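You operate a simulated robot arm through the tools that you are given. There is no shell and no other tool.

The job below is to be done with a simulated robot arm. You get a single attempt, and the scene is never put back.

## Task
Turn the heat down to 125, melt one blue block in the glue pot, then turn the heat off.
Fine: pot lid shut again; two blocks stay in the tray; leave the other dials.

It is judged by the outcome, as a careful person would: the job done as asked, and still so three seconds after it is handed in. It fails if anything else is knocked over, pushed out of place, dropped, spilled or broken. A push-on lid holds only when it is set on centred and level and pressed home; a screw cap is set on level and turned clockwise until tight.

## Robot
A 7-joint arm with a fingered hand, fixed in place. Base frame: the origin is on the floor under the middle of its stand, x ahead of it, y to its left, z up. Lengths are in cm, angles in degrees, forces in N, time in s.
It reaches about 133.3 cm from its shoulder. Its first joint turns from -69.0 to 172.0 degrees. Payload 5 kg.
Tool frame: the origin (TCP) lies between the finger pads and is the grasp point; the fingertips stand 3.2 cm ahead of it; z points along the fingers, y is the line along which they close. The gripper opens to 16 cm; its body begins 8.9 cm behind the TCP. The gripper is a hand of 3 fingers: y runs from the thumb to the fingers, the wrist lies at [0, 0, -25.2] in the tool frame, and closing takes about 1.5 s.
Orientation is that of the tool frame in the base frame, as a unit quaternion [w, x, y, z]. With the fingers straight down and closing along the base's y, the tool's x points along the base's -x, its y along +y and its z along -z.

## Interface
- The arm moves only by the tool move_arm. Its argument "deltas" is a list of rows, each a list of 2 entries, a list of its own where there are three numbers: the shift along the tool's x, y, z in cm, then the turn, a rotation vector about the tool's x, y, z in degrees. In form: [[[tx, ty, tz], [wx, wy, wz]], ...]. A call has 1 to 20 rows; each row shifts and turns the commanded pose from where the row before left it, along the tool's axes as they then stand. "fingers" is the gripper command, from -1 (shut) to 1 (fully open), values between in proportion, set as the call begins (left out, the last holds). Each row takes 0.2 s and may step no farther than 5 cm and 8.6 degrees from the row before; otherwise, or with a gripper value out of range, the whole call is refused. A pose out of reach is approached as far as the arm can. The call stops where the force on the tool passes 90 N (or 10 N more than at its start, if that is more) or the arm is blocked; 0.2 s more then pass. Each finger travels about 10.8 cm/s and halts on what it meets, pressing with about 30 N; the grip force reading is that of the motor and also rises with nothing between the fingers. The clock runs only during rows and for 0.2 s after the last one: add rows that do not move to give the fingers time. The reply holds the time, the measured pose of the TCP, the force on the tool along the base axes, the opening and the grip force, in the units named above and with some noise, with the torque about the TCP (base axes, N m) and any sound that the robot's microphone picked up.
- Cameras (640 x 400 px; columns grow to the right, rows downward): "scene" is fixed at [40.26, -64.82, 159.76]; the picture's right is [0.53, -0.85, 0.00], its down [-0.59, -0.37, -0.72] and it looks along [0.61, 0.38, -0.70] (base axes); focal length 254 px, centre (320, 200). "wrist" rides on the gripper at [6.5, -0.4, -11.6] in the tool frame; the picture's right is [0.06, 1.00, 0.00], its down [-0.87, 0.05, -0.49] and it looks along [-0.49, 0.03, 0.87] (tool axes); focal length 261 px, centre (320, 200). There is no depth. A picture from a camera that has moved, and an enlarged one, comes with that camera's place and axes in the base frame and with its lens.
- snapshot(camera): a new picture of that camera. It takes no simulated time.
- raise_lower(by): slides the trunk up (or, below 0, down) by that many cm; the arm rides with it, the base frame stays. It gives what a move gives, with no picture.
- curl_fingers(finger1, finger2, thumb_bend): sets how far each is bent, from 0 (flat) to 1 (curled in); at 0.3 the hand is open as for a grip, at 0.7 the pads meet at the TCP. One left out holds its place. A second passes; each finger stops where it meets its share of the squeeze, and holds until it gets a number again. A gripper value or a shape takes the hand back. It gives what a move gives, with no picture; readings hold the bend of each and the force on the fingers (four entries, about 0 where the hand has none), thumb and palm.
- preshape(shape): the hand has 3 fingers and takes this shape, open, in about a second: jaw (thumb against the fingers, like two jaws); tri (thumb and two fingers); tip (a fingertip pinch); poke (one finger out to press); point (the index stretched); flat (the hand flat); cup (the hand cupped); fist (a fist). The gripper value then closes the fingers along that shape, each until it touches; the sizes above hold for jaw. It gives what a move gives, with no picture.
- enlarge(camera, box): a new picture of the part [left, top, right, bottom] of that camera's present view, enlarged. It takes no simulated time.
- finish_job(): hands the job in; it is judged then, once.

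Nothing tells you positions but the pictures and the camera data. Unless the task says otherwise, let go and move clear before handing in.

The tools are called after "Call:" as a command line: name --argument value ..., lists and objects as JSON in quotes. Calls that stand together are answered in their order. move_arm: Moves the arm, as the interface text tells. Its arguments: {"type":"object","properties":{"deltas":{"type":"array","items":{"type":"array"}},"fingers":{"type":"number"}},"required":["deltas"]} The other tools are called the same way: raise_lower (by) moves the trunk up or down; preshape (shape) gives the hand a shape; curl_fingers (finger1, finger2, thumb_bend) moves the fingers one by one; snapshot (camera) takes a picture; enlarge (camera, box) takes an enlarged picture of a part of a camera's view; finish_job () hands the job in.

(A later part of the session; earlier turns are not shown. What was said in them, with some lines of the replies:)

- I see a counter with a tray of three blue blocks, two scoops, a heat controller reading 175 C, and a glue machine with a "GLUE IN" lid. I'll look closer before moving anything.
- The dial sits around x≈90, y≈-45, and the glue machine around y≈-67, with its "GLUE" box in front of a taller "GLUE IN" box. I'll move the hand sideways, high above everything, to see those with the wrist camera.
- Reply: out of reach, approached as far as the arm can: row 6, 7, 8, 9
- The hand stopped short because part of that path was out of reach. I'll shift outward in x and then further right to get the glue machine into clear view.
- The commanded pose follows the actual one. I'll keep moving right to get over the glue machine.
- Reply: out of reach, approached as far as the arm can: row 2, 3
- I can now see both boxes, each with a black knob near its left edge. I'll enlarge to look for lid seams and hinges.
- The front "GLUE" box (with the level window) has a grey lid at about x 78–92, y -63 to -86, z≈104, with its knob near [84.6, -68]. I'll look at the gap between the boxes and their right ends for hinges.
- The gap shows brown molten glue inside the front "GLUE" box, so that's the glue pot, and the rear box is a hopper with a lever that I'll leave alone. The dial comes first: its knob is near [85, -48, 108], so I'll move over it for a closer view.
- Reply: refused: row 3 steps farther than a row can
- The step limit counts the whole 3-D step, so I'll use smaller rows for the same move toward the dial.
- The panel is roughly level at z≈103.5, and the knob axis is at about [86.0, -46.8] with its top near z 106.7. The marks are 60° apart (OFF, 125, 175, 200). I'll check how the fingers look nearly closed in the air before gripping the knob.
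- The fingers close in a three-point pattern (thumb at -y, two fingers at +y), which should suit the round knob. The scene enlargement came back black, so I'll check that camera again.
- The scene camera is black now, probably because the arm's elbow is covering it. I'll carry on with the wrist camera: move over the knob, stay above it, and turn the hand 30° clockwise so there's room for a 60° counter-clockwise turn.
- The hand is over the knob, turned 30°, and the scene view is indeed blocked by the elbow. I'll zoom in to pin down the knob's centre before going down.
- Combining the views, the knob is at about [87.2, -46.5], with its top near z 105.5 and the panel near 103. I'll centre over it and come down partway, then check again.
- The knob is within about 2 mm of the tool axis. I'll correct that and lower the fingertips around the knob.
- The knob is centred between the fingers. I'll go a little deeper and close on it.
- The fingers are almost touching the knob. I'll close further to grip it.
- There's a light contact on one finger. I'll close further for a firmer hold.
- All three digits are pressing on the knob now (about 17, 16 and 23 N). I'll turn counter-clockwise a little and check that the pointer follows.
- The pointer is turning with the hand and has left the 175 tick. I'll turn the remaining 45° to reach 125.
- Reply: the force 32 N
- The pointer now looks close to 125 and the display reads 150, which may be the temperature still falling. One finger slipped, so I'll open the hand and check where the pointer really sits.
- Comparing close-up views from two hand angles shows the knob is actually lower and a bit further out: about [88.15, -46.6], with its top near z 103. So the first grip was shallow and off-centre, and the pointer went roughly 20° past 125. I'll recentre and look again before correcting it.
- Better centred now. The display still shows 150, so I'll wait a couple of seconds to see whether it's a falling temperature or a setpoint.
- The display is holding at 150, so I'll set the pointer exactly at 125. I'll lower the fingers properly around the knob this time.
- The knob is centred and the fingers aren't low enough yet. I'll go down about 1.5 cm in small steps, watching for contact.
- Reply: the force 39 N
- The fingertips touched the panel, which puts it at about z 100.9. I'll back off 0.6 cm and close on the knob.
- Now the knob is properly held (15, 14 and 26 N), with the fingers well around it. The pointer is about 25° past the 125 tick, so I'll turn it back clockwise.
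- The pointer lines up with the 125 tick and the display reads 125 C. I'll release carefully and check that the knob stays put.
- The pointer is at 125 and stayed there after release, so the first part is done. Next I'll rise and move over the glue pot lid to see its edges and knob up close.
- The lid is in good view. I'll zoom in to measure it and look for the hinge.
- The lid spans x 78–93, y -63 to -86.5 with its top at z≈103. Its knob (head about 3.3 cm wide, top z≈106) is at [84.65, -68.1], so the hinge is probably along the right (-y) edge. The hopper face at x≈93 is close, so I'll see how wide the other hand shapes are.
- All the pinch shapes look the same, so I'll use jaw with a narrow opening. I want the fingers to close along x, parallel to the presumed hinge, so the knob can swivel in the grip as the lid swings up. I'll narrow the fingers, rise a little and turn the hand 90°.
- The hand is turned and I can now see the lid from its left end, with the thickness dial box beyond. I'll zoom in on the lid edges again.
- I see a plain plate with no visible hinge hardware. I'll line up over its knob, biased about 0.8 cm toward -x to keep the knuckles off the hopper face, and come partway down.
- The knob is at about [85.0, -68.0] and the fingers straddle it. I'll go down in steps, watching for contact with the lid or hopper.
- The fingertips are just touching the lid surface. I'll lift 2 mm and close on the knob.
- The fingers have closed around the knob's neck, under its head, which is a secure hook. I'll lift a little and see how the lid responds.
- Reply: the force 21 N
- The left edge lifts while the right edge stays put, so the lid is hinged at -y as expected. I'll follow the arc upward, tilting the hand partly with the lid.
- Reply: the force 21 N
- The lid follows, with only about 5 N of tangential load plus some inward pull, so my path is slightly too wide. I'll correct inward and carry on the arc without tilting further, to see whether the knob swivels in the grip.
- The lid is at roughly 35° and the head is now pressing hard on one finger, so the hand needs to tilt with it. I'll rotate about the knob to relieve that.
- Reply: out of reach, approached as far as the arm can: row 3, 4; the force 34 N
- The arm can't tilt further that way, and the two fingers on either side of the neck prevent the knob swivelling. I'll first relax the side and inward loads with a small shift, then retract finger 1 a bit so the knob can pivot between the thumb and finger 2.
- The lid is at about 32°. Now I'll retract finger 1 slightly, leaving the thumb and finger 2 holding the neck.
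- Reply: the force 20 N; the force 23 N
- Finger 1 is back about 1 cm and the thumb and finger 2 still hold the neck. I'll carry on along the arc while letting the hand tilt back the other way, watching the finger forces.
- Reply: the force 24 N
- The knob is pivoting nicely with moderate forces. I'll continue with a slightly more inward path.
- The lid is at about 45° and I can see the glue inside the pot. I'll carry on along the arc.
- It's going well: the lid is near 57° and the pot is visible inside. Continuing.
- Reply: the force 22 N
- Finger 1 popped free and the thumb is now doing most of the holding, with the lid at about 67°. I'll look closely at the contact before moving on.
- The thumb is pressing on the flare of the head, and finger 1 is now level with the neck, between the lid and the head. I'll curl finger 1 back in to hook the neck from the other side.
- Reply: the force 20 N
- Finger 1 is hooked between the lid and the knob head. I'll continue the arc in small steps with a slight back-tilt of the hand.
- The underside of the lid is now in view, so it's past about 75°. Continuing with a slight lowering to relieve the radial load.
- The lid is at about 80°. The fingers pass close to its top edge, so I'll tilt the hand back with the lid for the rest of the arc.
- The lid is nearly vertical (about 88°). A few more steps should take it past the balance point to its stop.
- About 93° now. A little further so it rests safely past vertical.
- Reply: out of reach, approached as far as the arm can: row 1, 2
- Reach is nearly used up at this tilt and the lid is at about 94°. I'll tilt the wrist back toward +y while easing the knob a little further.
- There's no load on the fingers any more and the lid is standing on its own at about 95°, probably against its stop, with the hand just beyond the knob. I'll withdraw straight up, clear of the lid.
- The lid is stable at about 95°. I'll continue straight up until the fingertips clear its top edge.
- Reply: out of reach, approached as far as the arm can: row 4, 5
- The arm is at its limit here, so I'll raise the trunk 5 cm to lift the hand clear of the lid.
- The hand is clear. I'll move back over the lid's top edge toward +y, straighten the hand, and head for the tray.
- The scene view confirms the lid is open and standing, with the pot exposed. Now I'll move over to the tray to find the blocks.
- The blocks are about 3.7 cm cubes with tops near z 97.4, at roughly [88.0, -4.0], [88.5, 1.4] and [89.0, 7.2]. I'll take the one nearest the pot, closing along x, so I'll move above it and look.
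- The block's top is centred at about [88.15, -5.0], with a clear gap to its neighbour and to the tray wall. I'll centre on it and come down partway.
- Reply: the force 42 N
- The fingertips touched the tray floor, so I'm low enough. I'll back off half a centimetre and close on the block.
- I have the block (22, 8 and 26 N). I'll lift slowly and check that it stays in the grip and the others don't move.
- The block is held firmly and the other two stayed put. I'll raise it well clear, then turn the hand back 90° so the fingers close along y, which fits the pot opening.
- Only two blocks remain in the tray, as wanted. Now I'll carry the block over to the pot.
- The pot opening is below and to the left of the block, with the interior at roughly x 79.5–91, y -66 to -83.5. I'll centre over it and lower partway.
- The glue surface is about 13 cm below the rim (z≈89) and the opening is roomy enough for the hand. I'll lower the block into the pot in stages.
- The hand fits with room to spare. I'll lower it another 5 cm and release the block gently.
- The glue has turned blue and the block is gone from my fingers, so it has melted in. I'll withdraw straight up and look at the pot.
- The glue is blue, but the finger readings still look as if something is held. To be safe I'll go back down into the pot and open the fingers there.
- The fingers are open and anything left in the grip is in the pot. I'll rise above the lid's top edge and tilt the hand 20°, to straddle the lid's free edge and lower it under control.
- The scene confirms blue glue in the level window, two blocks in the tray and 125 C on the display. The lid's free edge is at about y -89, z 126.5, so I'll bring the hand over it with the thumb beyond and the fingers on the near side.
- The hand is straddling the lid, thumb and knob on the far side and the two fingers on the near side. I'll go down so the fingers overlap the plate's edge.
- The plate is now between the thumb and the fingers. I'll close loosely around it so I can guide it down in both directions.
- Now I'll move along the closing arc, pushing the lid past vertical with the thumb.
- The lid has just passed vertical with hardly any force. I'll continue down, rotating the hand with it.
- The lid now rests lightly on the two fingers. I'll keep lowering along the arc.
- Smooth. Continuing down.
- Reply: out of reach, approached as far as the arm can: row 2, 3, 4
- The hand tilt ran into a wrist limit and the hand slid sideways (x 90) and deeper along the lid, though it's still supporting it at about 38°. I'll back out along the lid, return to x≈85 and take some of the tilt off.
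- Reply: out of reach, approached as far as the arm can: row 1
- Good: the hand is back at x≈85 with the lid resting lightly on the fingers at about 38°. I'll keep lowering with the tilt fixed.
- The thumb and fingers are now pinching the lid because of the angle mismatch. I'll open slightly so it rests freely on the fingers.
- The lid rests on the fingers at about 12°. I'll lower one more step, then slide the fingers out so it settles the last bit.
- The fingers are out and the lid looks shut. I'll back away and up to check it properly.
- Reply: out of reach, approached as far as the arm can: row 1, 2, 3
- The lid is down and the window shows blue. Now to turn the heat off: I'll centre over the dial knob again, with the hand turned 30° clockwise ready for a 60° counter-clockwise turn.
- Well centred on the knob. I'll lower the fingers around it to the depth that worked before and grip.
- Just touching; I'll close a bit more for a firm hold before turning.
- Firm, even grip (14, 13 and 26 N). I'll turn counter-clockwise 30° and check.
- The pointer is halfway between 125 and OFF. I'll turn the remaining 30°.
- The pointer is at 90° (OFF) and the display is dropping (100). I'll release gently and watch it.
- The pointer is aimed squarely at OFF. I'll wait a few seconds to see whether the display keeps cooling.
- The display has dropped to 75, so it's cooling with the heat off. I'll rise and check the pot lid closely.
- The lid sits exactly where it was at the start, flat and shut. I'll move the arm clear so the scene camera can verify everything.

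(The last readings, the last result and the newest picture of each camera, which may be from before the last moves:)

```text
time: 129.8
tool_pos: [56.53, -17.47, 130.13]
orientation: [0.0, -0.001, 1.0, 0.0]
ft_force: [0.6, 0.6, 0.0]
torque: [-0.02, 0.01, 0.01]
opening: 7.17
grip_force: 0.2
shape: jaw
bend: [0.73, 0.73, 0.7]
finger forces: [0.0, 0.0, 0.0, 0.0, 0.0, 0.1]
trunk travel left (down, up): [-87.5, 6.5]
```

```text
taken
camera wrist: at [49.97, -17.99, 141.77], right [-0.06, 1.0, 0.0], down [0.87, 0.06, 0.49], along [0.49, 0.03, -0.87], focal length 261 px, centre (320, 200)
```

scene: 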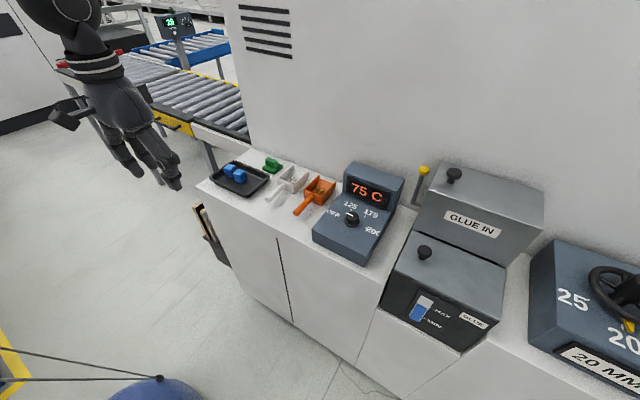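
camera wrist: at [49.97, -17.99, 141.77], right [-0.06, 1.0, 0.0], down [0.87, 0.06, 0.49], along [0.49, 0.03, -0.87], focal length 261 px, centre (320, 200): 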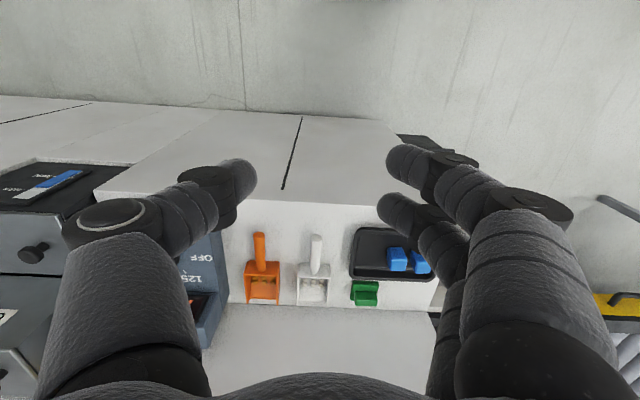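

Call:
enlarge --camera "scene" --box '[370, 150, 560, 350]'

Call:
enlarge --camera "scene" --box '[300, 150, 420, 270]'

Call:
enlarge --camera "scene" --box '[190, 140, 350, 240]'

Call:
enlarge --camera "scene" --box '[520, 220, 640, 400]'

```text
2.00 times, centred on (465, 250) of scene
camera zoom: at [40.26, -64.82, 159.76], right [0.53, -0.85, 0.0], down [-0.59, -0.37, -0.72], along [0.61, 0.38, -0.7], focal length 508 px, centre (30, 100)
```

zoom: 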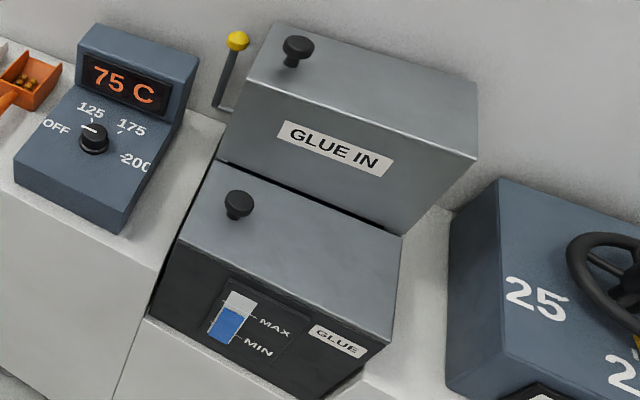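

```text
3.33 times, centred on (360, 210) of scene
camera zoom: at [40.26, -64.82, 159.76], right [0.53, -0.85, 0.0], down [-0.59, -0.37, -0.72], along [0.61, 0.38, -0.7], focal length 846 px, centre (187, 167)
```

zoom: 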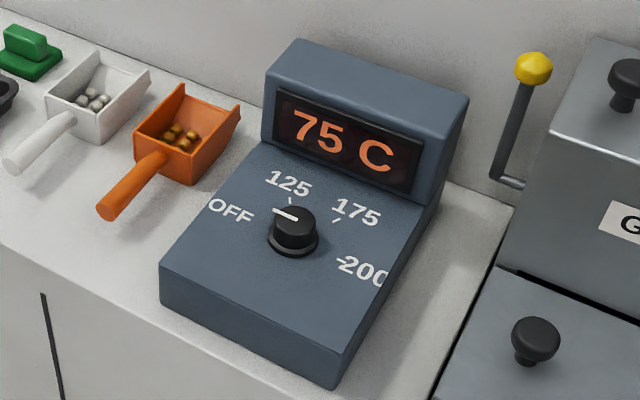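

```text
4.00 times, centred on (270, 190) of scene
camera zoom: at [40.26, -64.82, 159.76], right [0.53, -0.85, 0.0], down [-0.59, -0.37, -0.72], along [0.61, 0.38, -0.7], focal length 1015 px, centre (520, 240)
```

zoom: 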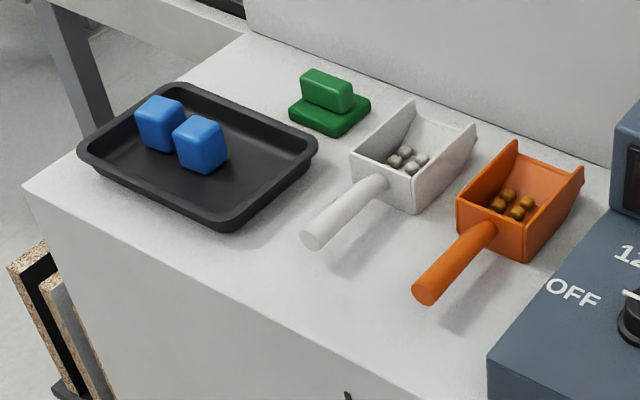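

```text
2.22 times, centred on (580, 310) of scene
camera zoom: at [40.26, -64.82, 159.76], right [0.53, -0.85, 0.0], down [-0.59, -0.37, -0.72], along [0.61, 0.38, -0.7], focal length 564 px, centre (-258, -44)
```

zoom: 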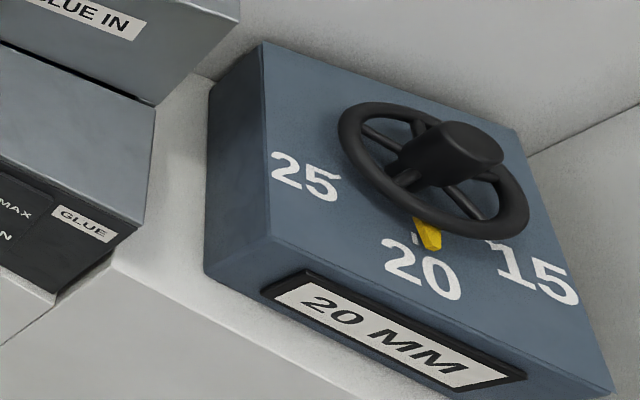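

Everything else looks in place: the lid is shut, two blocks are in the tray, the scoops are untouched and the thickness dial is still at 20. I'll wait a bit longer to confirm the temperature keeps falling, so I know the heat is really off.

Call:
move_arm --deltas '[[[0, 0, 0], [0, 0, 0]], [[0, 0, 0], [0, 0, 0]], [[0, 0, 0], [0, 0, 0]], [[0, 0, 0], [0, 0, 0]], [[0, 0, 0], [0, 0, 0]], [[0, 0, 0], [0, 0, 0]], [[0, 0, 0], [0, 0, 0]], [[0, 0, 0], [0, 0, 0]], [[0, 0, 0], [0, 0, 0]], [[0, 0, 0], [0, 0, 0]], [[0, 0, 0], [0, 0, 0]], [[0, 0, 0], [0, 0, 0]], [[0, 0, 0], [0, 0, 0]], [[0, 0, 0], [0, 0, 0]], [[0, 0, 0], [0, 0, 0]], [[0, 0, 0], [0, 0, 0]], [[0, 0, 0], [0, 0, 0]], [[0, 0, 0], [0, 0, 0]], [[0, 0, 0], [0, 0, 0]], [[0, 0, 0], [0, 0, 0]]]'

Call:
enlarge --camera "scene" --box '[310, 150, 410, 250]'

```text
time: 134.0
tool_pos: [56.36, -17.58, 130.18]
orientation: [0.001, -0.001, 1.0, 0.0]
ft_force: [-0.5, -0.6, 0.5]
torque: [0.0, 0.01, -0.01]
opening: 7.21
grip_force: 0.1
shape: jaw
bend: [0.73, 0.73, 0.7]
finger forces: [0.1, 0.0, 0.0, 0.1, 0.0, 0.1]
trunk travel left (down, up): [-87.5, 6.5]
```

```text
4.00 times, centred on (360, 200) of scene
camera zoom: at [40.26, -64.82, 159.76], right [0.53, -0.85, 0.0], down [-0.59, -0.37, -0.72], along [0.61, 0.38, -0.7], focal length 1015 px, centre (160, 200)
```

zoom: 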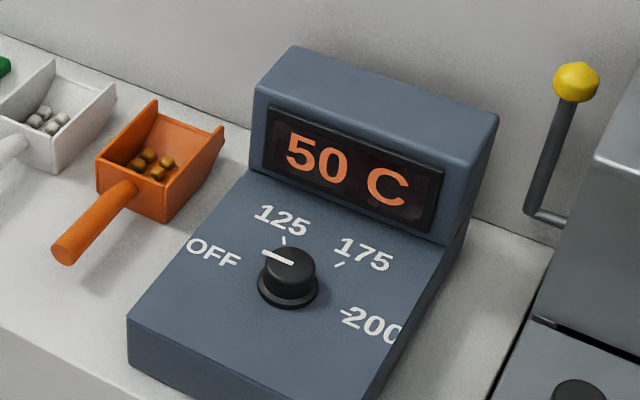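

The display is down to 50 C and still falling, and the dial points at OFF. The block has melted into the pot, the lid is shut, two blocks remain in the tray, the other dials are untouched and the arm is clear, so I'm handing the job in.

Call:
finish_job

```text
The job is handed in.
```

The heat went down to 125, one blue block was melted in the glue pot, and then the heat was turned off. I've handed the job in; I haven't been told how it was judged.

- **Heat:** The dial points at OFF. The display read 125 C when the block went in and had fallen to 50 C, still dropping, when I last looked. On the first turn to 125 the dial went about 25° past the mark for a few seconds, and I turned it back before opening the pot.
- **Glue:** The glue and the level window have turned blue, with the level between MIN and MAX. The block disappeared from my fingers while I was lowering it. The fingers still read as holding something, so I opened them inside the pot to be sure nothing came back out.
- **Pot lid:** It is shut and sitting flat where it was at the start. I lowered it on the fingers and let it drop only the last few centimetres.
- **Everything else:** Two blocks remain in the tray. The scoops and lever are untouched, and the thickness dial is still at 20.
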